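You operate a simulated robot arm through the tools that you are given. There is no shell and no other tool. Be economical: measure what you need, move in short steps, check, and stop when the job is done.

You run a simulated robot arm. Do the job below in one go: nothing can be reset, and whatever is moved stays where it is left.

TASK
Soak the dusty caps in the sink at the low mark, then drain it.
Fine: their basket stands in the trough; fill to that mark with plain water from the blue button; all three caps come clean before the drain opens; the drain ends closed.

Only the result counts: the job must be done as asked and must still hold three seconds after the hand-in. Knocking over, shifting, dropping, spilling or breaking anything else fails it. Lids that push on must go on centred and level and be pressed home; caps that screw on are set level and turned clockwise until they are tight.

THE ROBOT
A 7-joint arm with a fingered hand on a trunk, on a base that drives. Base frame: it is fixed to the floor where the robot stands at the start and does not move with it; the origin is under the middle of the robot, x ahead of it, y to its left, z up; the surface under the hand at the start is at about z = 0.73. Units: m, degrees, N and s.
Its first joint turns from -69.0 to 172.0 degrees. Places, roughly: drain lever of the steel sink [0.4, -0.3, 0.7]; steel basket with a purple handle (28x19x17 cm) [0.8, 0.3, 1]; steel sink [0.7, -0.2, 0.7]; trough of the steel sink [0.7, -0.2, 0.7]; wide blue button of the sink [0.4, -0.5, 0.9]. Payload 5 kg.
The TCP is the grasp point between the finger pads, 0.032 m short of the fingertips. In the tool frame z runs along the fingers and y along their closing line. Largest opening 0.16 m; the body of the gripper starts 0.089 m behind the TCP. The gripper is a hand of 3 fingers: y runs from the thumb to the fingers, the wrist lies at [0, 0, -0.252] in the tool frame.
Orientation is told as [roll, pitch, yaw] about the base's x, y, z axes, in that order, counted from this pose: with the fingers straight down and closing along the base's y, the tool's x points along the base's -x, its y along +y and its z along -z.

THE INTERFACE
- The arm moves only by the tool arm_command. Its argument "targets" is a list that holds one entry, the list of rows, each a list of 6 numbers: the turn, a rotation vector about the tool's x, y, z in degrees, then the shift along the tool's x, y, z in mm. In form: [[[ax, ay, az, dx, dy, dz], ...]]. A call has 1 to 12 rows; each row is the pose to reach, as a shift and turn from the pose commanded when the call began, along the tool's axes at that moment. Each row takes 0.2 s and may step no farther than 0.05 m and 8.6 degrees from the row before; otherwise, the whole call is refused. Where a pose cannot be reached the arm comes as near as it can. A force on the tool above 40 N (or 10 N above the force at the start of the call, whichever is more), or a blocked arm, ends the call early, and 0.2 s more pass. In this call time passes only in rows, and 0.2 s behind the last. It gives the time, the measured TCP pose, the force on the tool (base axes), the opening and the grip force at its end, in the units of the frame above (readings bear some noise), with the torque about the TCP (base axes, N m) and any sound that the robot's microphone picked up.
- Cameras (640 x 400 px; columns grow to the right, rows downward): "scene" is now at [0.113, -0.016, 1.682]; the picture's right is [-0.29, -0.96, -0.00], its down [-0.82, 0.25, -0.51] and it looks along [0.49, -0.15, -0.86] (base axes); focal length 296 px, centre (320, 200). "wrist" rides on the gripper at [0.065, -0.004, -0.116] in the tool frame; the picture's right is [0.06, 1.00, 0.00], its down [-0.87, 0.05, -0.49] and it looks along [-0.49, 0.03, 0.87] (tool axes); focal length 261 px, centre (320, 200). There is no depth. A picture from a camera that has moved, and an enlarged one, comes with that camera's place and axes in the base frame and with its lens.
- snapshot(camera): a new picture of that camera. No time passes.
- move_column(by): slides the trunk up (or, below 0, down) by that many m; the arm and the scene camera ride with it, the base frame stays. It gives what a move gives, with no picture.
- drive_base(legs): drives the robot by 1 to 6 legs, each [ahead, left, turn to the left] in m, m and degrees, along the robot's own axes; the way and the turn of a leg run together, so that a leg with both is an arc; at most 1.5 m and 180 degrees a leg. The arm and the cameras ride along, it lands a little off, and it stops where it bumps. It gives what a move gives.
- move_fingers(finger1, finger2, thumb_bend): sets how far each is bent, from 0 (flat) to 1 (curled in); at 0.3 the hand is open as for a grip, at 0.7 the pads meet at the TCP. One left out holds its place. A second passes; each finger stops where it meets its share of the squeeze, and holds until it gets a number again. It is the only way to open and close the hand. It gives what a move gives, with no picture; readings hold the bend of each and the force on the fingers (four entries, about 0 where the hand has none), thumb and palm.
- head_to(pan, tilt): turns the head with the scene camera to pan (to the left, within 86 degrees either way) and tilt (down, from -29 to 69), counted from straight ahead of the robot. It gives what a move gives.
- inspect(camera, box): a new picture of the part [left, top, right, bottom] of that camera's present view, enlarged. No time passes.
- finish_job(): hands the job in; it is judged then, once.

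Go step by step. Nothing tells you exact positions but the pictures and the camera data: compare them with the known pose of the tool, close in by small moves and look again before you grip or let go. The budget is 120 turns and 90 pictures, counting those below and the enlarged ones. Unless the task says otherwise, let go and move clear before handing in, and close with one line.

The tools are called after "Request:" as name(argument=value, ...) on one line, values as JSON. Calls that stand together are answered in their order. arm_command: Moves the arm, as the interface text tells. Its arguments: {"type":"object","properties":{"targets":{"type":"array"}},"required":["targets"]} The other tools are called the same way: move_column (by) slides the trunk up or down; move_fingers (finger1, finger2, thumb_bend) moves the fingers one by one; drive_base (legs) drives the base; head_to (pan, tilt) turns the head that bears the scene camera; snapshot (camera) takes a picture; inspect (camera, box) takes an enlarged picture of a part of a camera's view; finish_job () hands the job in.

At the start:

```text
t: 0.0
position: [0.6279, -0.3107, 1.1413]
ee_rot: [-0.1, 0.0, 0.0]
wrist_force: [-0.4, -0.5, 0.8]
moment: [0.01, 0.0, 0.02]
grip_width: 0.1599
gripper_force: 0.0
shape: jaw
bend: [0.3, 0.3, 0.3]
finger forces: [0.0, 0.0, 0.1, 0.1, 0.0, 0.0]
trunk travel left (down, up): [-0.875, 0.065]
robot x, y, heading: [-0.0017, -0.0028, -0.2]
head pan, tilt: [-17.0, 59.4]
```

scene: 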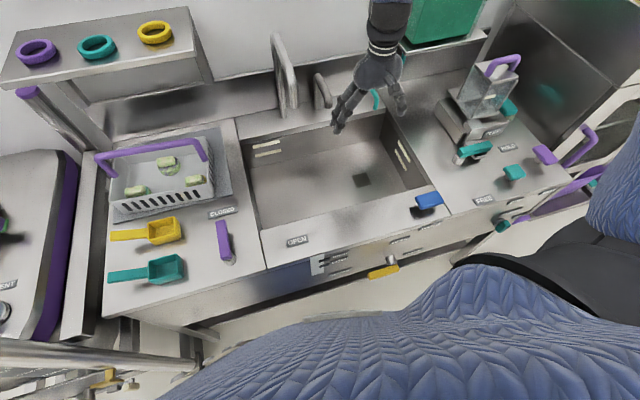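
wrist: 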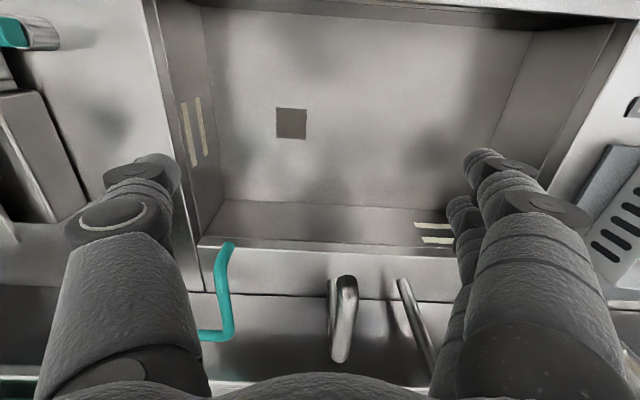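

I see the sink ahead, with the basket of three caps on its left, a blue button at the front right and a yellow lever on the sink's front panel. I'll look closer at the labels, levers and marks first.

Request:
inspect(camera="scene", box=[190, 190, 470, 300])

Request:
inspect(camera="scene", box=[80, 120, 260, 290])

Request:
inspect(camera="scene", box=[230, 90, 450, 240])

```text
2.29 times, centred on (330, 245) of scene
camera zoom: at [0.113, -0.016, 1.682], right [-0.29, -0.96, 0.0], down [-0.82, 0.25, -0.51], along [0.49, -0.15, -0.86], focal length 676 px, centre (297, 97)
```

zoom: 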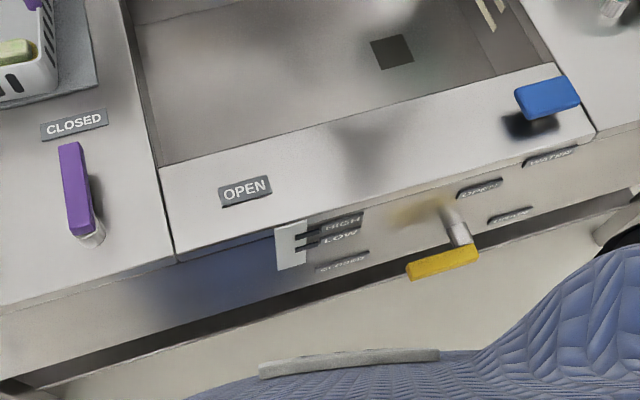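

```text
2.35 times, centred on (170, 205) of scene
camera zoom: at [0.113, -0.016, 1.682], right [-0.29, -0.96, 0.0], down [-0.82, 0.25, -0.51], along [0.49, -0.15, -0.86], focal length 695 px, centre (673, 188)
```

zoom: 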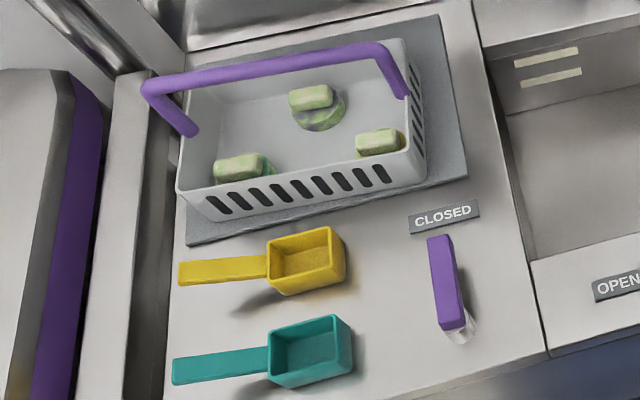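

```text
2.67 times, centred on (340, 165) of scene
camera zoom: at [0.113, -0.016, 1.682], right [-0.29, -0.96, 0.0], down [-0.82, 0.25, -0.51], along [0.49, -0.15, -0.86], focal length 788 px, centre (267, 293)
```

zoom: 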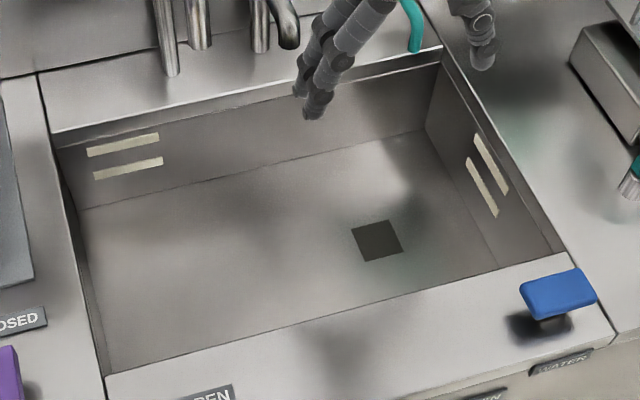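

The yellow lever on the front panel fits the given drain lever, and the purple one is another handle. I'll zoom in on the panel labels.

Request:
inspect(camera="scene", box=[350, 210, 450, 285])

Request:
inspect(camera="scene", box=[290, 225, 370, 285])

```text
5.33 times, centred on (400, 248) of scene
camera zoom: at [0.113, -0.016, 1.682], right [-0.29, -0.96, 0.0], down [-0.82, 0.25, -0.51], along [0.49, -0.15, -0.86], focal length 1576 px, centre (-107, -53)
```

zoom: 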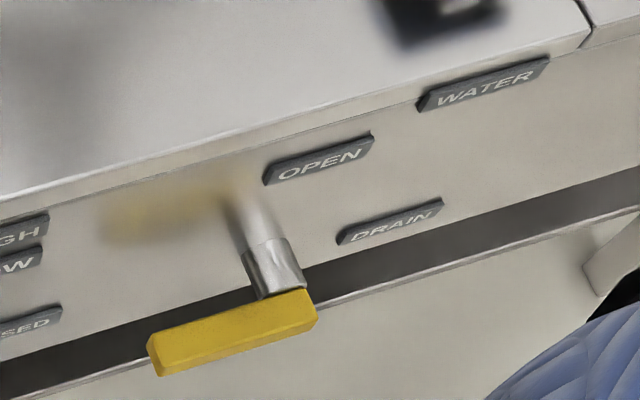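

```text
6.67 times, centred on (330, 255) of scene
camera zoom: at [0.113, -0.016, 1.682], right [-0.29, -0.96, 0.0], down [-0.82, 0.25, -0.51], along [0.49, -0.15, -0.86], focal length 1970 px, centre (253, -167)
```

zoom: 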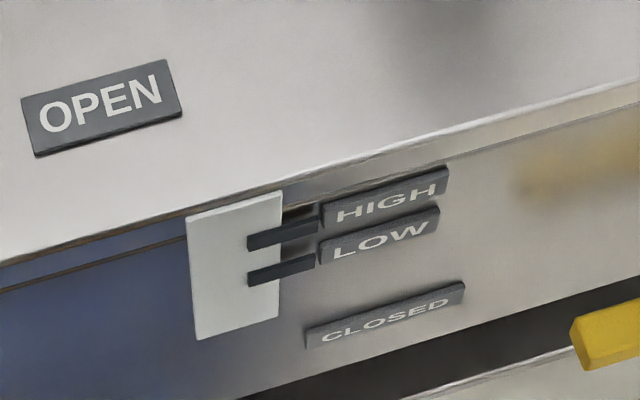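

The drain lever points at CLOSED, and OPEN is above its pivot. The gauge strip with HIGH and LOW is on the panel. Next I'll check the clearance around the basket, especially the shelf above and behind it.

Request:
head_to(pan=15, tilt=35)

Request:
snapshot(camera="scene")

```text
t: 1.0
position: [0.6277, -0.3112, 1.1404]
ee_rot: [0.1, -0.1, -0.1]
wrist_force: [-0.1, -0.8, 0.1]
moment: [0.03, -0.01, -0.02]
grip_width: 0.1601
gripper_force: 0.0
shape: jaw
bend: [0.3, 0.3, 0.3]
finger forces: [0.0, 0.0, 0.1, 0.0, 0.0, 0.0]
trunk travel left (down, up): [-0.875, 0.065]
robot x, y, heading: [0.0021, 0.0046, -0.1]
head pan, tilt: [15.0, 35.0]
```

```text
82 pictures are left
camera scene: at [0.1337, 0.0263, 1.7156], right [0.26, -0.97, 0.0], down [-0.55, -0.15, -0.82], along [0.79, 0.21, -0.57], focal length 296 px, centre (320, 200)
```

scene: 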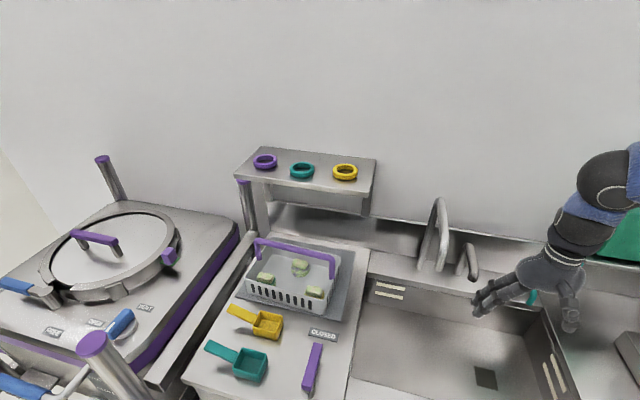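

The shelf sits well behind the basket, so the space above the handle looks free. I'll swing the hand over the basket at height, turning it 90° so it closes across the handle bar.

Request:
arm_command(targets=[[[0, 0, -7.5, 0, 48, -10], [0, 0, -15, 0, 96, -20], [0, 0, -22.5, 0, 144, -30], [0, 0, -30, 0, 192, -40], [0, 0, -37.5, 0, 240, -50], [0, 0, -45, 0, 288, -60], [0, 0, -52.5, 0, 336, -60], [0, 0, -60, 0, 384, -60], [0, 0, -67.5, 0, 432, -60], [0, 0, -75, 0, 480, -60], [0, 0, -82.5, -20, 528, -60], [0, 0, -90, -40, 570, -60]]])

Request:
snapshot(camera="wrist")

Request:
snapshot(camera="scene")

```text
refused: row 11 steps farther than a row can; nothing moved
```

```text
81 pictures are left
camera wrist: at [0.5622, -0.3151, 1.2566], right [-0.06, 1.0, 0.0], down [0.87, 0.05, 0.49], along [0.49, 0.03, -0.87], focal length 261 px, centre (320, 200)
```

wrist: 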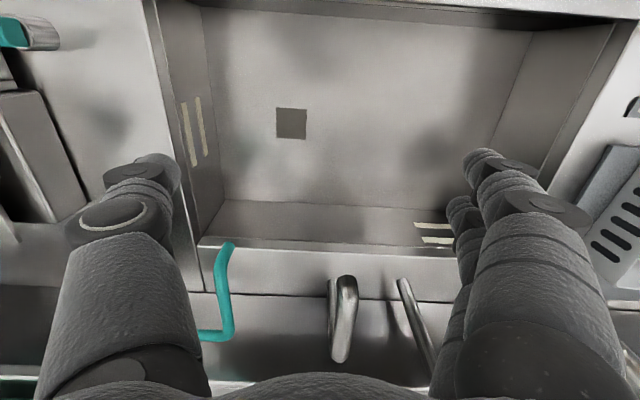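

```text
80 pictures are left
camera scene: at [0.1337, 0.0263, 1.7156], right [0.26, -0.97, 0.0], down [-0.55, -0.15, -0.82], along [0.79, 0.21, -0.57], focal length 296 px, centre (320, 200)
```

scene: 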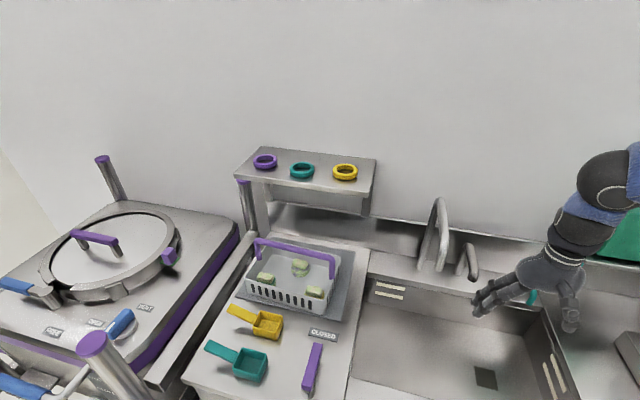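

The call was refused because its last steps were a little too long. I'll send it again with shorter steps.

Request:
arm_command(targets=[[[0, 0, -7.5, 0, 45, -10], [0, 0, -15, 0, 90, -20], [0, 0, -22.5, 0, 135, -30], [0, 0, -30, 0, 180, -40], [0, 0, -37.5, 0, 225, -50], [0, 0, -45, 0, 270, -60], [0, 0, -52.5, 0, 315, -60], [0, 0, -60, 0, 360, -60], [0, 0, -67.5, 0, 405, -60], [0, 0, -75, 0, 450, -60], [0, 0, -82.5, -20, 490, -60], [0, 0, -90, -40, 530, -60]]])

```text
t: 3.6
position: [0.6155, -0.091, 1.3065]
ee_rot: [0.2, -0.4, 90.1]
wrist_force: [0.8, 0.3, -0.1]
moment: [-0.05, 0.07, 0.01]
grip_width: 0.1599
gripper_force: 0.1
shape: jaw
bend: [0.3, 0.3, 0.3]
finger forces: [0.0, 0.1, 0.0, 0.0, 0.1, 0.1]
out of reach, approached as far as the arm can: row 5, 6, 7, 8, 9, 10, 11, 12
trunk travel left (down, up): [-0.875, 0.065]
robot x, y, heading: [-0.006, -0.0047, -0.0]
head pan, tilt: [15.0, 35.0]
```

The arm got the turn done but fell short to the left, perhaps because of its configuration up high. I'll try a lower step to the left.

Request:
arm_command(targets=[[[0, 0, 0, -20, 0, 30], [0, 0, 0, -50, 0, 60], [0, 0, 0, -90, 0, 80], [0, 0, 0, -130, 0, 90]]])

Request:
snapshot(camera="scene")

```text
t: 4.6
position: [0.6056, -0.0901, 1.3019]
ee_rot: [0.0, -0.1, 90.0]
wrist_force: [0.4, 0.4, -0.5]
moment: [0.02, 0.01, 0.03]
grip_width: 0.16
gripper_force: 0.0
shape: jaw
bend: [0.3, 0.3, 0.3]
finger forces: [0.0, 0.1, 0.0, 0.1, 0.1, 0.0]
out of reach, approached as far as the arm can: row 1, 2, 3, 4
trunk travel left (down, up): [-0.875, 0.065]
robot x, y, heading: [0.0032, -0.0029, -0.0]
head pan, tilt: [15.0, 35.0]
```

```text
79 pictures are left
camera scene: at [0.134, 0.0265, 1.7156], right [0.26, -0.97, 0.0], down [-0.55, -0.15, -0.82], along [0.79, 0.21, -0.57], focal length 296 px, centre (320, 200)
```

scene: 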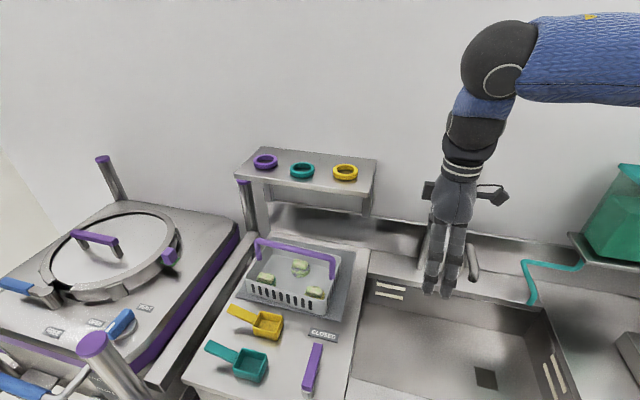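

The wrist seems jammed at this yaw. I'll unwind the turn, go left first, and turn over the basket afterwards.

Request:
arm_command(targets=[[[0, 0, 8, 0, 0, 0], [0, 0, 16, 0, 0, 10], [0, 0, 24, 0, 0, 30], [0, 0, 32, 0, 0, 50], [0, 0, 40, -10, 0, 70], [0, 0, 48, -50, 0, 90], [0, 0, 56, -90, 0, 90], [0, 0, 64, -130, 0, 90], [0, 0, 72, -170, 0, 90], [0, 0, 78, -210, 0, 90]]])

```text
t: 6.8
position: [0.5897, -0.0791, 1.3944]
ee_rot: [1.5, -0.6, 12.7]
wrist_force: [-1.2, 0.2, 0.4]
moment: [0.0, -0.04, 0.0]
grip_width: 0.1602
gripper_force: 0.0
shape: jaw
bend: [0.3, 0.3, 0.3]
finger forces: [0.1, 0.1, 0.0, 0.0, 0.0, 0.0]
out of reach, approached as far as the arm can: row 4, 5, 6, 7, 8, 9, 10
trunk travel left (down, up): [-0.875, 0.065]
robot x, y, heading: [-0.0012, 0.0005, 0.0]
head pan, tilt: [15.0, 35.0]
```

The arm stays stuck at about y = -0.08, so its first joint has run out of leftward travel; the base will have to turn left. I'll look left first to check the space.

Request:
head_to(pan=60, tilt=40)

Request:
snapshot(camera="scene")

```text
t: 7.9
position: [0.5883, -0.0791, 1.3909]
ee_rot: [1.5, -0.5, 12.8]
wrist_force: [-0.3, 0.0, -0.5]
moment: [0.01, -0.02, -0.03]
grip_width: 0.1598
gripper_force: 0.1
shape: jaw
bend: [0.3, 0.3, 0.3]
finger forces: [0.0, 0.0, 0.0, 0.0, 0.1, 0.0]
trunk travel left (down, up): [-0.875, 0.065]
robot x, y, heading: [0.0024, 0.001, -0.2]
head pan, tilt: [60.0, 40.0]
```

```text
78 pictures are left
camera scene: at [0.0904, 0.0776, 1.7082], right [0.87, -0.5, 0.0], down [-0.32, -0.56, -0.77], along [0.38, 0.66, -0.64], focal length 296 px, centre (320, 200)
```

scene: 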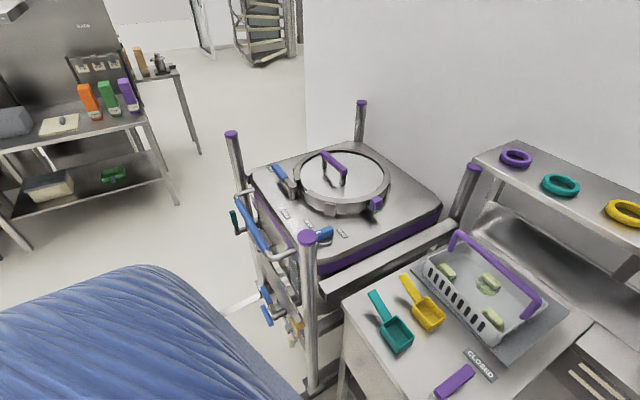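

The posts at the left top out around z = 1.06, well below the hand. I'll turn the base 60° left in place.

Request:
drive_base(legs=[[0, 0, 60]])

Request:
head_to(pan=-40, tilt=45)

Request:
snapshot(camera="scene")

```text
t: 10.9
position: [0.3632, 0.472, 1.3924]
ee_rot: [1.5, -0.7, 72.7]
wrist_force: [0.1, -0.3, 0.1]
moment: [0.04, -0.02, -0.02]
grip_width: 0.16
gripper_force: 0.0
shape: jaw
bend: [0.3, 0.3, 0.3]
finger forces: [0.0, 0.1, 0.0, 0.0, 0.0, 0.0]
trunk travel left (down, up): [-0.875, 0.065]
robot x, y, heading: [-0.0021, 0.0008, 60.3]
head pan, tilt: [60.0, 40.0]
```

```text
t: 12.7
position: [0.3625, 0.4711, 1.393]
ee_rot: [1.5, -0.7, 72.7]
wrist_force: [0.4, -0.3, -0.2]
moment: [-0.04, -0.01, 0.01]
grip_width: 0.1598
gripper_force: 0.0
shape: jaw
bend: [0.3, 0.3, 0.3]
finger forces: [0.0, 0.0, 0.1, 0.0, 0.1, 0.1]
trunk travel left (down, up): [-0.875, 0.065]
robot x, y, heading: [-0.0007, -0.0014, 60.1]
head pan, tilt: [-40.0, 45.0]
```

```text
77 pictures are left
camera scene: at [0.1, 0.0756, 1.7008], right [0.34, -0.94, 0.0], down [-0.66, -0.24, -0.71], along [0.66, 0.24, -0.71], focal length 296 px, centre (320, 200)
```

scene: 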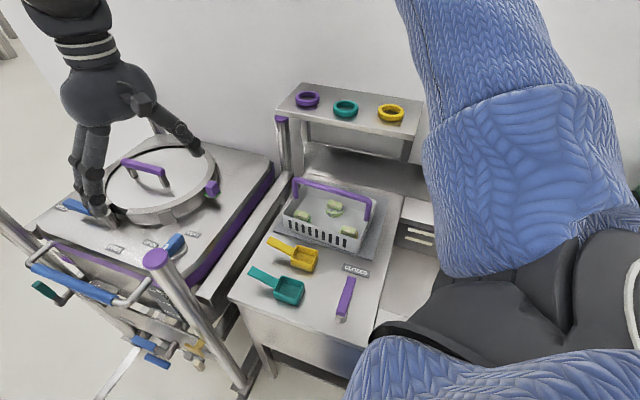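

The basket handle is now estimated as a bar along y, from about [0.76, 0.14] to [0.76, 0.41] near z = 1.04. I'll bring the hand near it, stopping higher and a little short.

Request:
arm_command(targets=[[[0, 0, -3, 8, -40, 15], [0, 0, -6, 16, -80, 30], [0, 0, -9, 24, -120, 45], [0, 0, -12, 32, -160, 60], [0, 0, -15, 40, -200, 75], [0, 0, -17.3, 48, -240, 90], [0, 0, -17.3, 54, -280, 105], [0, 0, -17.3, 59, -319, 120]]])

Request:
snapshot(camera="wrist")

Request:
snapshot(camera="scene")

```text
t: 14.5
position: [0.6495, 0.3235, 1.2633]
ee_rot: [1.3, -1.0, 90.0]
wrist_force: [0.3, -0.6, 0.6]
moment: [0.03, 0.05, 0.01]
grip_width: 0.16
gripper_force: 0.1
shape: jaw
bend: [0.3, 0.3, 0.3]
finger forces: [0.1, 0.1, 0.1, 0.0, 0.0, 0.0]
trunk travel left (down, up): [-0.875, 0.065]
robot x, y, heading: [-0.002, 0.0021, 60.0]
head pan, tilt: [-40.0, 45.0]
```

```text
76 pictures are left
camera wrist: at [0.6549, 0.2567, 1.3784], right [-1.0, -0.06, 0.02], down [-0.04, 0.86, 0.51], along [-0.05, 0.51, -0.86], focal length 261 px, centre (320, 200)
```

wrist: 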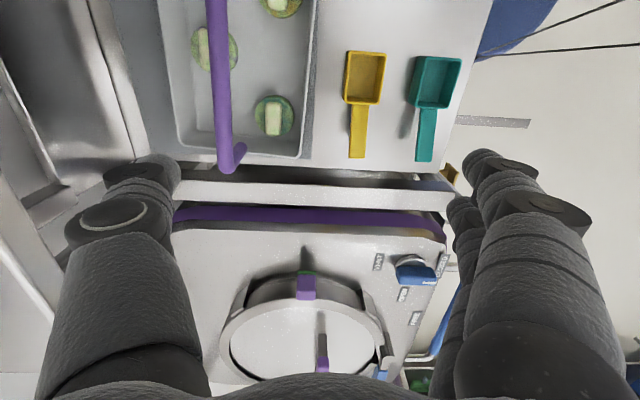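

```text
75 pictures are left
camera scene: at [0.1021, 0.0747, 1.7007], right [0.34, -0.94, 0.0], down [-0.67, -0.24, -0.71], along [0.66, 0.24, -0.71], focal length 296 px, centre (320, 200)
```

scene: 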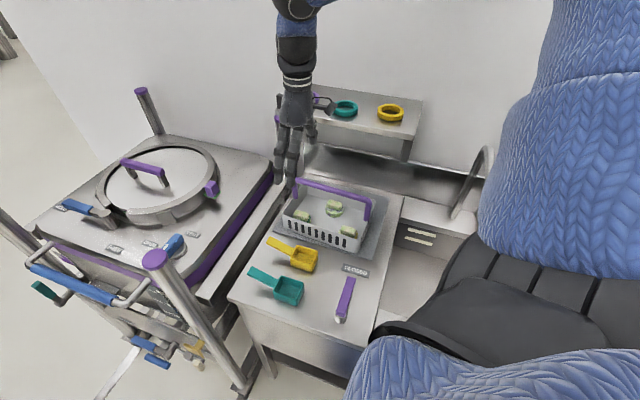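

The two views agree: the bar is at x ≈ 0.76, z ≈ 1.04. Before moving over it I'll check how near the shelf edge comes.

Request:
inspect(camera="wrist", box=[0, 0, 320, 200])

Request:
inspect(camera="scene", box=[240, 70, 440, 270])

```text
2.00 times, centred on (160, 100) of wrist
camera zoom: at [0.6549, 0.2567, 1.3784], right [-1.0, -0.06, 0.02], down [-0.04, 0.86, 0.51], along [-0.05, 0.51, -0.86], focal length 521 px, centre (640, 400)
```

zoom: 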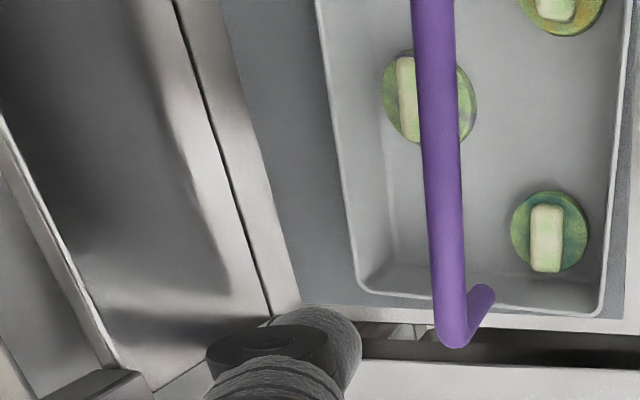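

```text
2.00 times, centred on (340, 170) of scene
camera zoom: at [0.1021, 0.0747, 1.7007], right [0.34, -0.94, 0.0], down [-0.67, -0.24, -0.71], along [0.66, 0.24, -0.71], focal length 591 px, centre (280, 260)
```

zoom: 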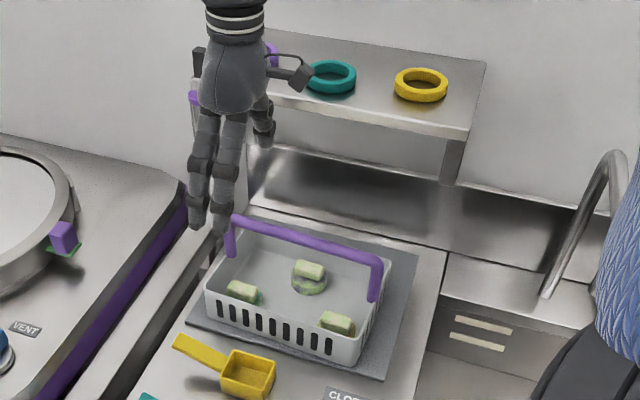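

I'd like parallax on the shelf, so I'll lower a little at this spot, move to the handle's middle in y, and look again.

Request:
arm_command(targets=[[[0, 0, 0, 25, 0, 0], [0, 0, 0, 50, 0, 25], [0, 0, 0, 50, 0, 60]]])

Request:
inspect(camera="wrist", box=[0, 0, 320, 200])

```text
t: 15.3
position: [0.6479, 0.2754, 1.2011]
ee_rot: [1.4, -0.9, 90.0]
wrist_force: [-0.1, 0.6, 0.4]
moment: [-0.03, 0.0, 0.05]
grip_width: 0.1599
gripper_force: 0.1
shape: jaw
bend: [0.3, 0.3, 0.3]
finger forces: [0.0, 0.1, 0.0, 0.1, 0.0, 0.0]
trunk travel left (down, up): [-0.875, 0.065]
robot x, y, heading: [0.0034, 0.0006, 59.8]
head pan, tilt: [-40.0, 45.0]
```

```text
2.00 times, centred on (160, 100) of wrist
camera zoom: at [0.6543, 0.2088, 1.3168], right [-1.0, -0.06, 0.02], down [-0.04, 0.86, 0.51], along [-0.05, 0.5, -0.86], focal length 521 px, centre (640, 400)
```

zoom: 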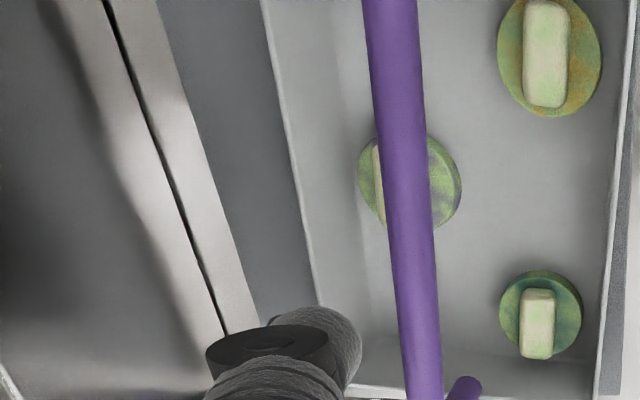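

The strip at the back resolves to x ≈ 1.0, so there is room above the handle. I'll straighten the tilt, move over the bar and come down to the grip height.

Request:
arm_command(targets=[[[-0.9, 1.3, 0, 0, -40, 0], [-0.9, 1.3, 0, 0, -80, 0], [-0.9, 1.3, 0, 0, -112, 15], [-0.9, 1.3, 0, 0, -112, 60]]])

Request:
snapshot(camera="wrist")

Request:
inspect(camera="scene", box=[220, 30, 460, 270])

```text
t: 16.0
position: [0.7289, 0.2751, 1.1947]
ee_rot: [2.8, 0.4, 90.6]
wrist_force: [-22.3, -2.4, -2.8]
moment: [0.13, -1.18, -0.13]
grip_width: 0.1601
gripper_force: 0.2
shape: jaw
bend: [0.3, 0.3, 0.3]
finger forces: [0.1, 0.0, 0.1, 0.0, 20.0, 0.0]
trunk travel left (down, up): [-0.875, 0.065]
robot x, y, heading: [0.0012, -0.0014, 60.5]
head pan, tilt: [-40.0, 45.0]
stopped in row 3: the force on the tool passed its limit at 62 N (the readings are from after the stop); the commanded pose is now the measured one
```

```text
71 pictures are left
camera wrist: at [0.7379, 0.2101, 1.3106], right [-1.0, -0.07, 0.05], down [-0.04, 0.87, 0.49], along [-0.08, 0.48, -0.87], focal length 261 px, centre (320, 200)
```

wrist: 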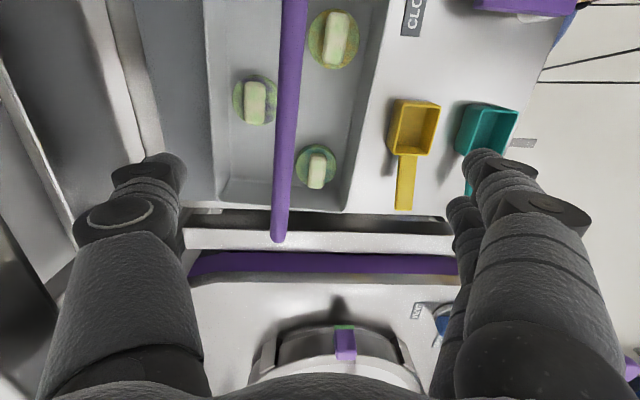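

```text
1.67 times, centred on (340, 150) of scene
camera zoom: at [0.0975, 0.0753, 1.7009], right [0.34, -0.94, 0.0], down [-0.66, -0.24, -0.71], along [0.66, 0.24, -0.71], focal length 492 px, centre (287, 283)
```

zoom: 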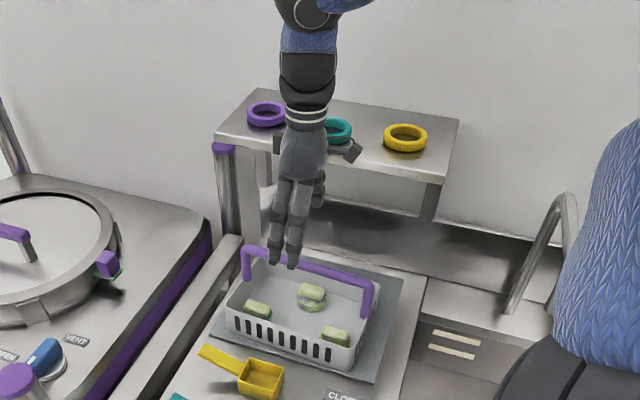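

The thumb touched the shelf edge at about x ≈ 0.83, z ≈ 1.24; the rings look unmoved. I'll back off and tilt the hand about 33° so that its body stays on the robot's side of the shelf.

Request:
arm_command(targets=[[[0, 0, 0, 0, 40, 0], [6, 0, 0, 0, 80, 0], [14, 0, 0, 0, 80, 0], [22, 0, 0, 0, 80, 0], [30, -0.4, 0, 0, 80, 0], [36, -0.4, 0, 0, 80, 0]]])

Request:
inspect(camera="scene", box=[220, 30, 460, 270])

Request:
snapshot(camera="wrist")

```text
t: 17.4
position: [0.6546, 0.2739, 1.1963]
ee_rot: [-33.2, -0.1, 90.5]
wrist_force: [-0.5, -1.1, 0.2]
moment: [0.03, 0.03, 0.01]
grip_width: 0.1602
gripper_force: 0.1
shape: jaw
bend: [0.3, 0.3, 0.3]
finger forces: [0.0, 0.1, 0.0, 0.1, 0.1, 0.0]
trunk travel left (down, up): [-0.875, 0.065]
robot x, y, heading: [0.0018, -0.0041, 60.2]
head pan, tilt: [-40.0, 45.0]
```

```text
1.67 times, centred on (340, 150) of scene
camera zoom: at [0.1028, 0.0761, 1.7006], right [0.34, -0.94, 0.0], down [-0.67, -0.24, -0.71], along [0.66, 0.24, -0.71], focal length 492 px, centre (287, 283)
```

zoom: 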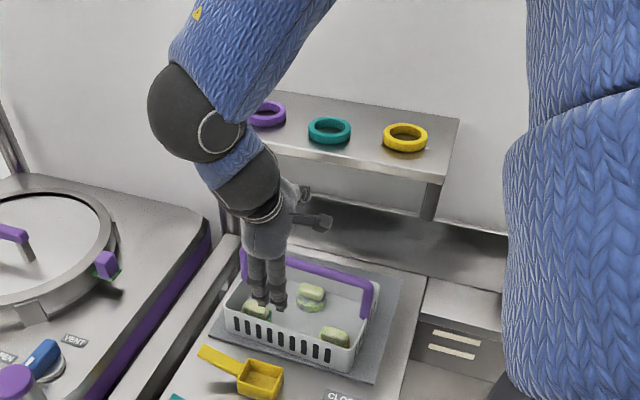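

```text
68 pictures are left
camera wrist: at [0.5938, 0.2086, 1.2958], right [-0.83, -0.07, -0.55], down [-0.32, 0.87, 0.38], along [0.45, 0.5, -0.74], focal length 261 px, centre (320, 200)
```

wrist: 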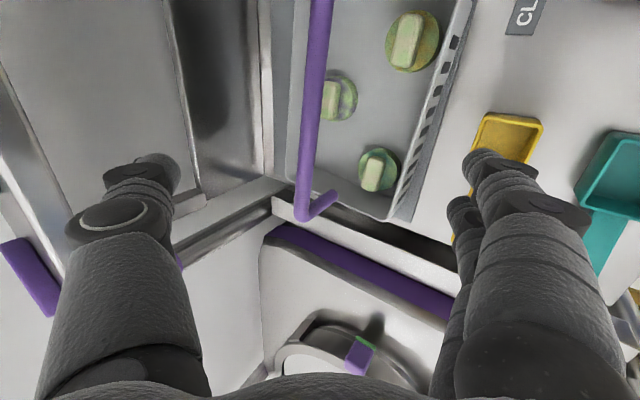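

The tilted pose is clear of the shelf, and the bar lies almost straight along the tool's approach line, about 17 cm ahead. I'll narrow the hand a little and advance most of the way.

Request:
move_fingers(finger1=0.4, finger2=0.4, thumb_bend=0.4)

Request:
arm_command(targets=[[[0, 0, 0, 0, 0, 40], [0, 0, 0, 0, -2, 80], [0, 0, 0, 0, -4, 115]]])

Request:
snapshot(camera="wrist")

Request:
inspect(camera="scene", box=[220, 70, 420, 270])

```text
t: 18.4
position: [0.6513, 0.2752, 1.198]
ee_rot: [-33.3, 0.0, 90.6]
wrist_force: [0.4, 0.1, 0.8]
moment: [-0.01, 0.0, 0.03]
grip_width: 0.1287
gripper_force: 0.0
shape: fingers
bend: [0.4, 0.4, 0.4]
finger forces: [0.0, 0.0, 0.0, 0.0, 0.1, 0.0]
trunk travel left (down, up): [-0.875, 0.065]
robot x, y, heading: [-0.0, 0.0032, 60.1]
head pan, tilt: [-40.0, 45.0]
```

```text
t: 19.2
position: [0.7187, 0.2754, 1.1019]
ee_rot: [-33.2, -0.1, 90.6]
wrist_force: [0.2, 0.1, -0.3]
moment: [-0.01, -0.02, 0.02]
grip_width: 0.1288
gripper_force: 0.0
shape: fingers
bend: [0.4, 0.4, 0.4]
finger forces: [0.1, 0.0, 0.1, 0.0, 0.0, 0.1]
trunk travel left (down, up): [-0.875, 0.065]
robot x, y, heading: [0.0034, -0.0005, 60.2]
head pan, tilt: [-40.0, 45.0]
```

```text
67 pictures are left
camera wrist: at [0.6591, 0.2093, 1.2011], right [-0.83, -0.07, -0.55], down [-0.32, 0.87, 0.38], along [0.45, 0.5, -0.75], focal length 261 px, centre (320, 200)
```

wrist: 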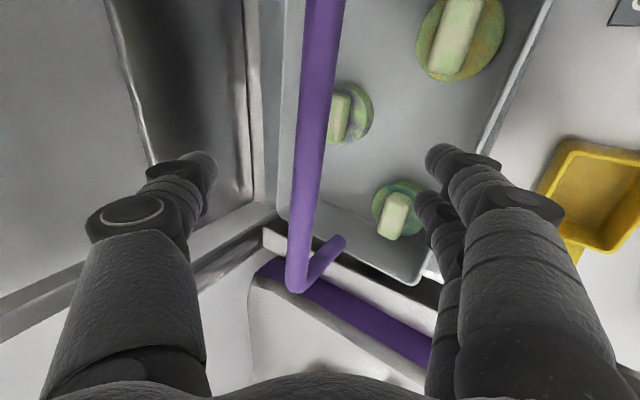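

```text
2.00 times, centred on (320, 170) of scene
camera zoom: at [0.1011, 0.076, 1.7008], right [0.34, -0.94, 0.0], down [-0.66, -0.24, -0.71], along [0.66, 0.24, -0.71], focal length 591 px, centre (320, 260)
```

zoom: 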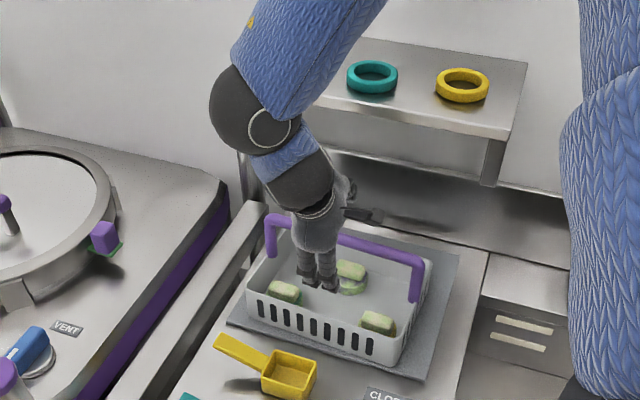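

The bar runs between thumb and fingers, slightly to the thumb side and roughly 5.5 cm ahead. I'll advance to it.

Request:
arm_command(targets=[[[0, 0, 0, 0, -4, 30], [0, 0, 0, 0, -7, 58]]])

Request:
snapshot(camera="wrist")

```text
t: 19.8
position: [0.7558, 0.2768, 1.0563]
ee_rot: [-33.3, 0.0, 90.7]
wrist_force: [0.5, -0.8, -0.2]
moment: [-0.01, 0.03, 0.0]
grip_width: 0.1292
gripper_force: 0.0
shape: fingers
bend: [0.4, 0.4, 0.4]
finger forces: [0.0, 0.1, 0.0, 0.0, 0.1, 0.0]
trunk travel left (down, up): [-0.875, 0.065]
robot x, y, heading: [0.0003, 0.0016, 60.1]
head pan, tilt: [-40.0, 45.0]
```

```text
65 pictures are left
camera wrist: at [0.6969, 0.2108, 1.1563], right [-0.83, -0.07, -0.55], down [-0.32, 0.87, 0.38], along [0.45, 0.5, -0.74], focal length 261 px, centre (320, 200)
```

wrist: 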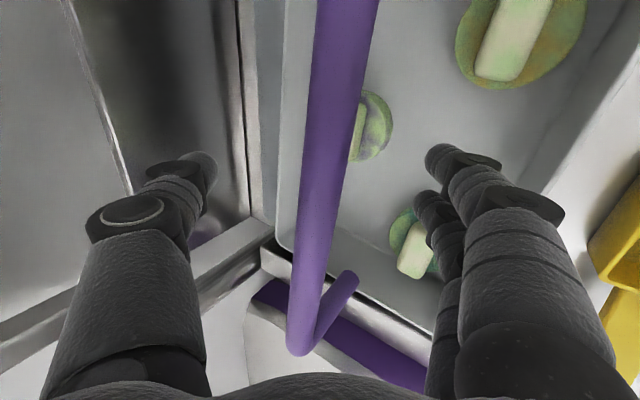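

The bar passes right through the image centre, which is the grasp point. I'll close the hand.

Request:
move_fingers(finger1=0.8, finger2=0.8, thumb_bend=0.8)

Request:
snapshot(camera="wrist")

```text
t: 20.8
position: [0.7566, 0.2778, 1.0572]
ee_rot: [-33.1, 0.0, 90.6]
wrist_force: [0.4, -0.8, -1.3]
moment: [0.01, 0.0, 0.0]
grip_width: 0.0026
gripper_force: 0.1
shape: fingers
bend: [0.76, 0.76, 0.75]
finger forces: [0.1, 0.0, 0.0, 0.0, 0.1, 0.1]
trunk travel left (down, up): [-0.875, 0.065]
robot x, y, heading: [-0.0013, -0.0026, 59.8]
head pan, tilt: [-40.0, 45.0]
```

```text
64 pictures are left
camera wrist: at [0.6959, 0.2102, 1.1569], right [-0.83, -0.07, -0.55], down [-0.32, 0.87, 0.38], along [0.45, 0.5, -0.74], focal length 261 px, centre (320, 200)
```

wrist: 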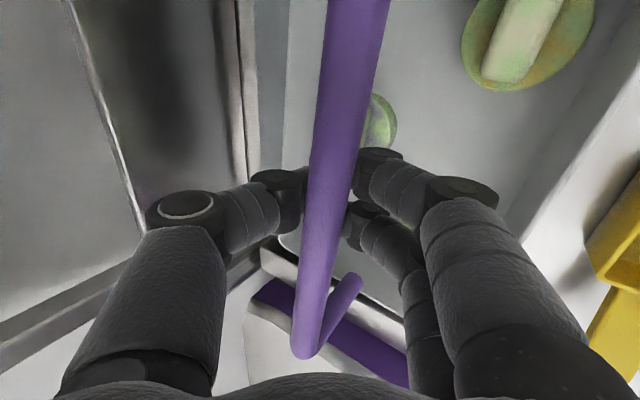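

The pads met beyond the bar, so the bar sits closer to the palm than the grasp point. I'll open, back off about 2 cm and close again for a true grip.

Request:
move_fingers(finger1=0.45, finger2=0.45, thumb_bend=0.45)

Request:
arm_command(targets=[[[0, 0, 0, 0, 0, -12], [0, 0, 0, 0, 0, -22]]])

Request:
snapshot(camera="wrist")

Request:
move_fingers(finger1=0.75, finger2=0.75, thumb_bend=0.75)

Request:
snapshot(camera="wrist")

```text
t: 21.8
position: [0.7564, 0.277, 1.0576]
ee_rot: [-33.2, -0.1, 90.6]
wrist_force: [1.0, -0.4, 0.4]
moment: [0.04, -0.01, 0.01]
grip_width: 0.1072
gripper_force: 0.0
shape: fingers
bend: [0.45, 0.45, 0.45]
finger forces: [0.0, 0.0, 0.0, 0.0, 0.0, 0.0]
trunk travel left (down, up): [-0.875, 0.065]
robot x, y, heading: [-0.001, -0.0013, 60.1]
head pan, tilt: [-40.0, 45.0]
```

```text
t: 22.4
position: [0.7428, 0.2756, 1.0776]
ee_rot: [-33.2, 0.0, 90.6]
wrist_force: [0.6, -0.2, -0.8]
moment: [-0.02, 0.02, -0.03]
grip_width: 0.1072
gripper_force: 0.1
shape: fingers
bend: [0.45, 0.45, 0.45]
finger forces: [0.0, 0.0, 0.0, 0.1, 0.0, 0.0]
trunk travel left (down, up): [-0.875, 0.065]
robot x, y, heading: [0.0055, 0.0019, 59.9]
head pan, tilt: [-40.0, 45.0]
```

```text
63 pictures are left
camera wrist: at [0.6833, 0.21, 1.1769], right [-0.83, -0.07, -0.55], down [-0.32, 0.87, 0.38], along [0.45, 0.5, -0.74], focal length 261 px, centre (320, 200)
```

wrist: 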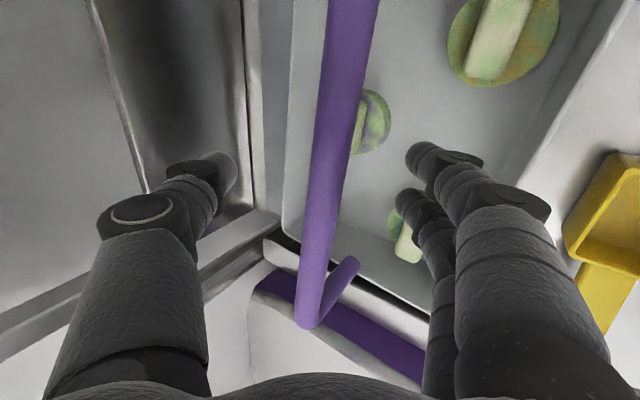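

```text
t: 23.4
position: [0.7435, 0.2756, 1.0763]
ee_rot: [-33.2, -0.1, 90.7]
wrist_force: [-0.8, -0.9, -2.4]
moment: [-0.05, 0.05, -0.06]
grip_width: 0.0215
gripper_force: 14.8
shape: fingers
bend: [0.67, 0.68, 0.69]
finger forces: [8.0, 8.1, 0.1, 0.0, 13.2, 0.0]
trunk travel left (down, up): [-0.875, 0.065]
robot x, y, heading: [-0.0058, 0.0011, 60.0]
head pan, tilt: [-40.0, 45.0]
```

```text
62 pictures are left
camera wrist: at [0.6839, 0.2102, 1.1765], right [-0.83, -0.07, -0.55], down [-0.32, 0.87, 0.38], along [0.45, 0.5, -0.74], focal length 261 px, centre (320, 200)
```

wrist: 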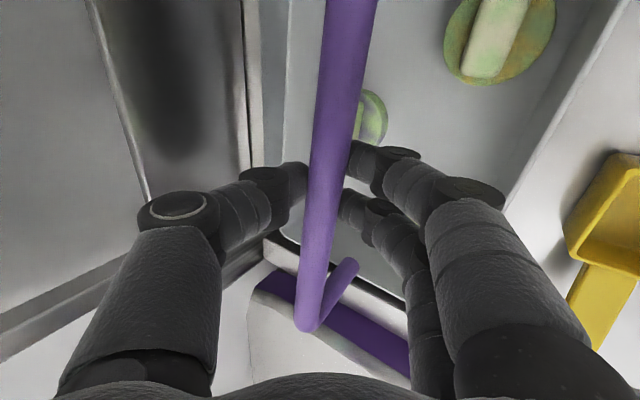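

A firm grip: 21 mm wide and about 15 N. I'll lift gently while drawing slightly toward me, away from the shelf.

Request:
arm_command(targets=[[[0, 0, 0, 0, -5.5, -8.4], [0, 0, 0, 0, -11, -16.7], [0, 0, 0, 0, -8, -28], [0, 0, 0, 0, -5, -44], [0, 0, 0, 0, 0, -60], [0, 0, 0, 0, 0, -72]]])

Request:
snapshot(camera="scene")

Request:
snapshot(camera="wrist")

```text
t: 24.8
position: [0.7042, 0.2746, 1.1387]
ee_rot: [-33.3, 0.0, 90.6]
wrist_force: [0.0, 0.3, -5.9]
moment: [0.01, 0.03, 0.0]
grip_width: 0.0209
gripper_force: 14.8
shape: fingers
bend: [0.67, 0.68, 0.69]
finger forces: [8.3, 8.3, 0.0, 0.1, 12.8, 0.0]
trunk travel left (down, up): [-0.875, 0.065]
robot x, y, heading: [0.0013, 0.0007, 60.3]
head pan, tilt: [-40.0, 45.0]
```

```text
61 pictures are left
camera scene: at [0.0998, 0.0758, 1.7008], right [0.34, -0.94, 0.0], down [-0.66, -0.24, -0.71], along [0.66, 0.24, -0.71], focal length 296 px, centre (320, 200)
```

scene: 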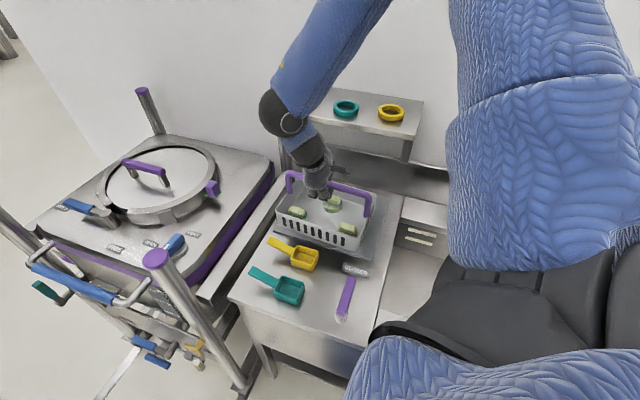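

```text
60 pictures are left
camera wrist: at [0.6434, 0.2086, 1.2374], right [-0.83, -0.07, -0.55], down [-0.32, 0.87, 0.38], along [0.45, 0.5, -0.74], focal length 261 px, centre (320, 200)
```

wrist: 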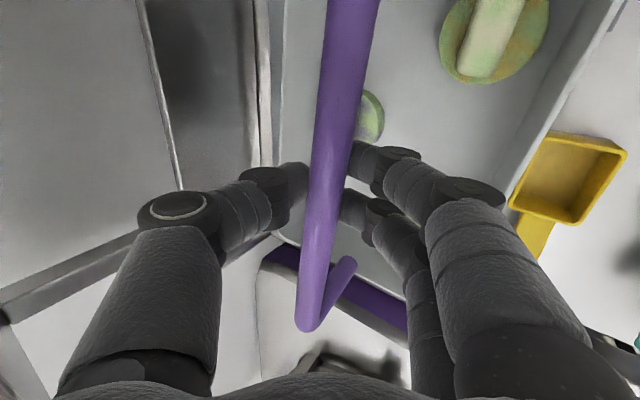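

The basket hangs level, about 0.6 kg, and it is off the tray. A gooseneck spout reaches over the trough near y ≈ -0.14, so I'll draw the basket nearer and higher before carrying it right. I'll also check the floor on that side.

Request:
arm_command(targets=[[[0, 0, 0, 0, 10, -20], [0, 0, 0, 0, 25, -46], [0, 0, 0, 0, 40, -72], [0, 0, 0, 0, 52, -94]]])

Request:
head_to(pan=-86, tilt=50)

Request:
snapshot(camera="scene")

```text
t: 25.8
position: [0.6095, 0.2753, 1.1885]
ee_rot: [-33.4, 0.0, 90.6]
wrist_force: [-1.2, -0.1, -6.4]
moment: [0.03, 0.05, 0.01]
grip_width: 0.021
gripper_force: 14.8
shape: fingers
bend: [0.67, 0.68, 0.69]
finger forces: [7.9, 7.9, 0.1, 0.0, 13.5, 0.1]
trunk travel left (down, up): [-0.875, 0.065]
robot x, y, heading: [-0.0, 0.0004, 60.4]
head pan, tilt: [-40.0, 45.0]
```

```text
t: 26.9
position: [0.6103, 0.2763, 1.187]
ee_rot: [-33.2, 0.0, 90.6]
wrist_force: [-0.5, 0.2, -5.4]
moment: [0.03, 0.06, -0.02]
grip_width: 0.0207
gripper_force: 14.8
shape: fingers
bend: [0.67, 0.68, 0.69]
finger forces: [8.1, 8.2, 0.0, 0.1, 12.7, 0.1]
trunk travel left (down, up): [-0.875, 0.065]
robot x, y, heading: [0.0012, 0.0005, 60.2]
head pan, tilt: [-85.9, 50.0]
```

```text
59 pictures are left
camera scene: at [0.0933, 0.0144, 1.6939], right [-0.43, -0.9, 0.0], down [-0.69, 0.33, -0.64], along [0.58, -0.28, -0.77], focal length 296 px, centre (320, 200)
```

scene: 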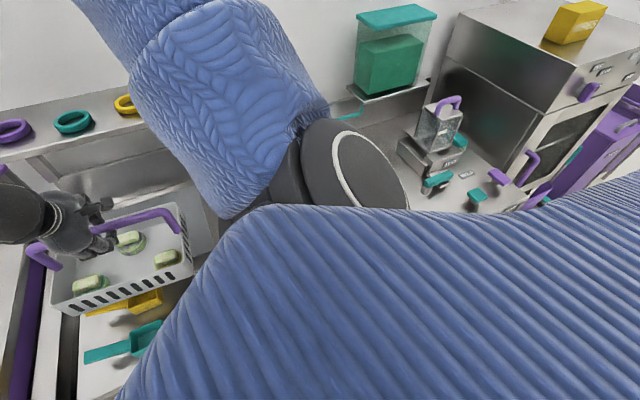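

The floor to the right is free up to the oven at about y < -0.85. I'll drive 0.45 m in the world's -y direction, keeping the heading.

Request:
drive_base(legs=[[-0.39, -0.224, 0]])

Request:
snapshot(camera="scene")

Request:
snapshot(camera="wrist")

```text
t: 29.7
position: [0.6133, -0.1733, 1.187]
ee_rot: [-33.3, 0.0, 90.7]
wrist_force: [0.4, 0.3, -5.1]
moment: [-0.03, 0.07, 0.01]
grip_width: 0.0206
gripper_force: 14.7
shape: fingers
bend: [0.67, 0.68, 0.69]
finger forces: [7.8, 8.4, 0.0, 0.1, 12.3, 0.0]
trunk travel left (down, up): [-0.875, 0.065]
robot x, y, heading: [-0.0016, -0.4457, 60.2]
head pan, tilt: [-85.9, 50.0]
```

```text
58 pictures are left
camera scene: at [0.0965, -0.4356, 1.6939], right [-0.44, -0.9, 0.0], down [-0.69, 0.33, -0.64], along [0.58, -0.28, -0.77], focal length 296 px, centre (320, 200)
```

scene: 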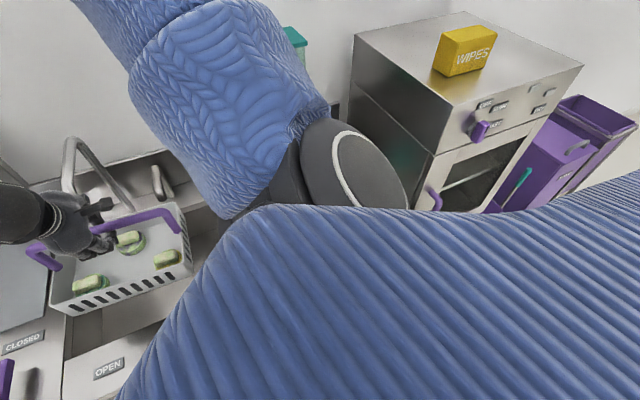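

```text
57 pictures are left
camera wrist: at [0.5532, -0.2403, 1.2865], right [-0.83, -0.07, -0.55], down [-0.32, 0.87, 0.38], along [0.45, 0.5, -0.74], focal length 261 px, centre (320, 200)
```

wrist: 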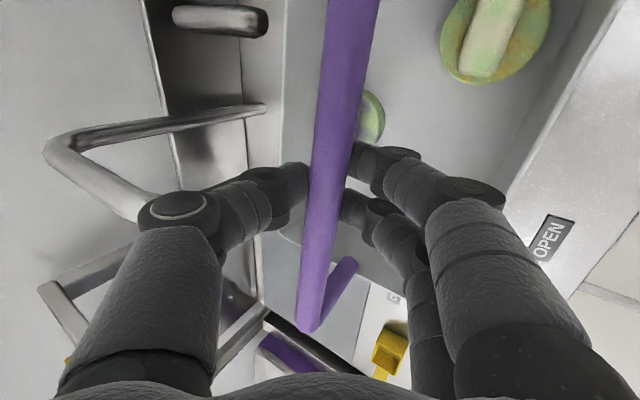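

I crossed just in front of the gooseneck, which is at y ≈ -0.13, z ≈ 1.22 and reaches to x ≈ 0.73. Now I'll move the basket on to y ≈ -0.30, away from it, and look.

Request:
arm_command(targets=[[[0, 0, 0, 40, 0, 0], [0, 0, 0, 80, 0, 0], [0, 0, 0, 122, 0, 0]]])

Request:
head_to(pan=-65, tilt=58)

Request:
snapshot(camera="scene")

Request:
snapshot(camera="wrist")

```text
t: 30.5
position: [0.6725, -0.2355, 1.1696]
ee_rot: [-33.2, 0.1, 90.6]
wrist_force: [0.3, -0.9, -5.4]
moment: [-0.03, 0.0, 0.0]
grip_width: 0.0202
gripper_force: 14.4
shape: fingers
bend: [0.68, 0.68, 0.71]
finger forces: [8.6, 8.9, 0.1, 0.0, 11.8, 0.0]
out of reach, approached as far as the arm can: row 1, 2, 3
trunk travel left (down, up): [-0.875, 0.065]
robot x, y, heading: [0.0041, -0.4471, 60.3]
head pan, tilt: [-85.9, 50.0]
```

```text
t: 31.3
position: [0.6721, -0.236, 1.169]
ee_rot: [-33.2, -0.1, 90.5]
wrist_force: [0.3, 0.6, -5.9]
moment: [0.04, 0.0, 0.01]
grip_width: 0.0207
gripper_force: 13.7
shape: fingers
bend: [0.68, 0.69, 0.71]
finger forces: [8.2, 8.2, 0.0, 0.0, 12.3, 0.0]
trunk travel left (down, up): [-0.875, 0.065]
robot x, y, heading: [0.0011, -0.447, 60.0]
head pan, tilt: [-65.0, 58.0]
```

```text
56 pictures are left
camera scene: at [0.0958, -0.4077, 1.6837], right [-0.09, -1.0, 0.0], down [-0.85, 0.07, -0.53], along [0.53, -0.05, -0.85], focal length 296 px, centre (320, 200)
```

scene: 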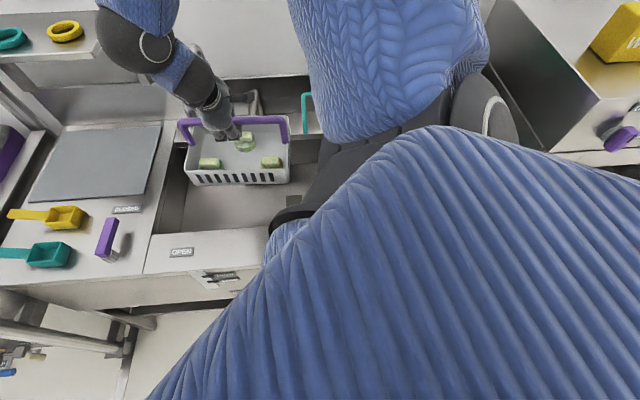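

```text
55 pictures are left
camera wrist: at [0.6117, -0.3018, 1.2694], right [-0.83, -0.07, -0.55], down [-0.32, 0.87, 0.38], along [0.45, 0.49, -0.75], focal length 261 px, centre (320, 200)
```

wrist: 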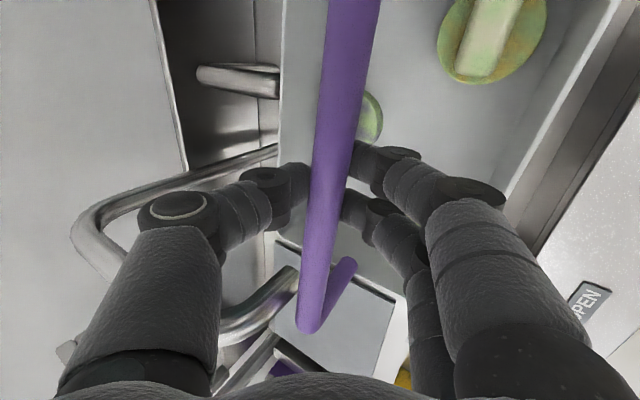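

The arm reached its limit and drifted, but the basket now hangs wholly inside the trough outline at [0.67, -0.24], with the spout just clear of it. I'll lower straight down with a slight shift away from the spout.

Request:
arm_command(targets=[[[0, 0, 0, 0, 18, 15], [0, 0, 0, 0, 37, 34], [0, 0, 0, 0, 57, 65], [0, 0, 0, 0, 78, 97]]])

Request:
snapshot(camera="scene")

Request:
snapshot(camera="wrist")

```text
t: 32.3
position: [0.6614, -0.2355, 1.0425]
ee_rot: [-33.1, 0.0, 90.6]
wrist_force: [0.7, -0.2, -5.0]
moment: [-0.02, 0.08, 0.01]
grip_width: 0.0206
gripper_force: 14.3
shape: fingers
bend: [0.68, 0.69, 0.71]
finger forces: [7.7, 8.3, 0.0, 0.0, 12.1, 0.1]
trunk travel left (down, up): [-0.875, 0.065]
robot x, y, heading: [0.0047, -0.4523, 60.0]
head pan, tilt: [-65.0, 58.0]
```

```text
54 pictures are left
camera scene: at [0.0979, -0.4061, 1.6836], right [-0.08, -1.0, 0.0], down [-0.85, 0.07, -0.53], along [0.53, -0.05, -0.85], focal length 296 px, centre (320, 200)
```

scene: 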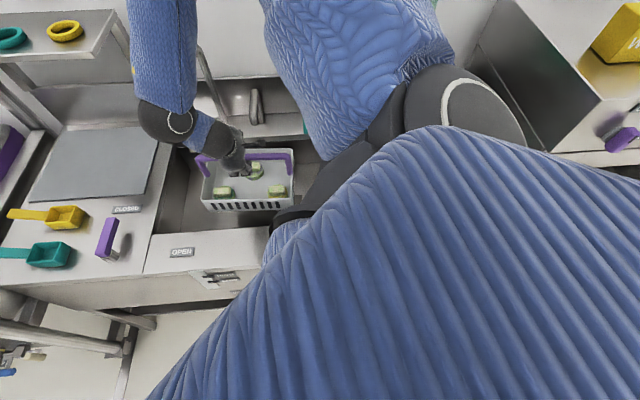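

```text
53 pictures are left
camera wrist: at [0.6017, -0.302, 1.1423], right [-0.83, -0.07, -0.55], down [-0.32, 0.87, 0.38], along [0.45, 0.49, -0.75], focal length 261 px, centre (320, 200)
```

wrist: 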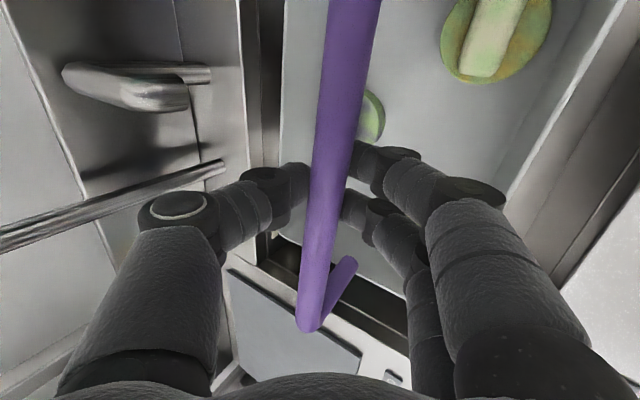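

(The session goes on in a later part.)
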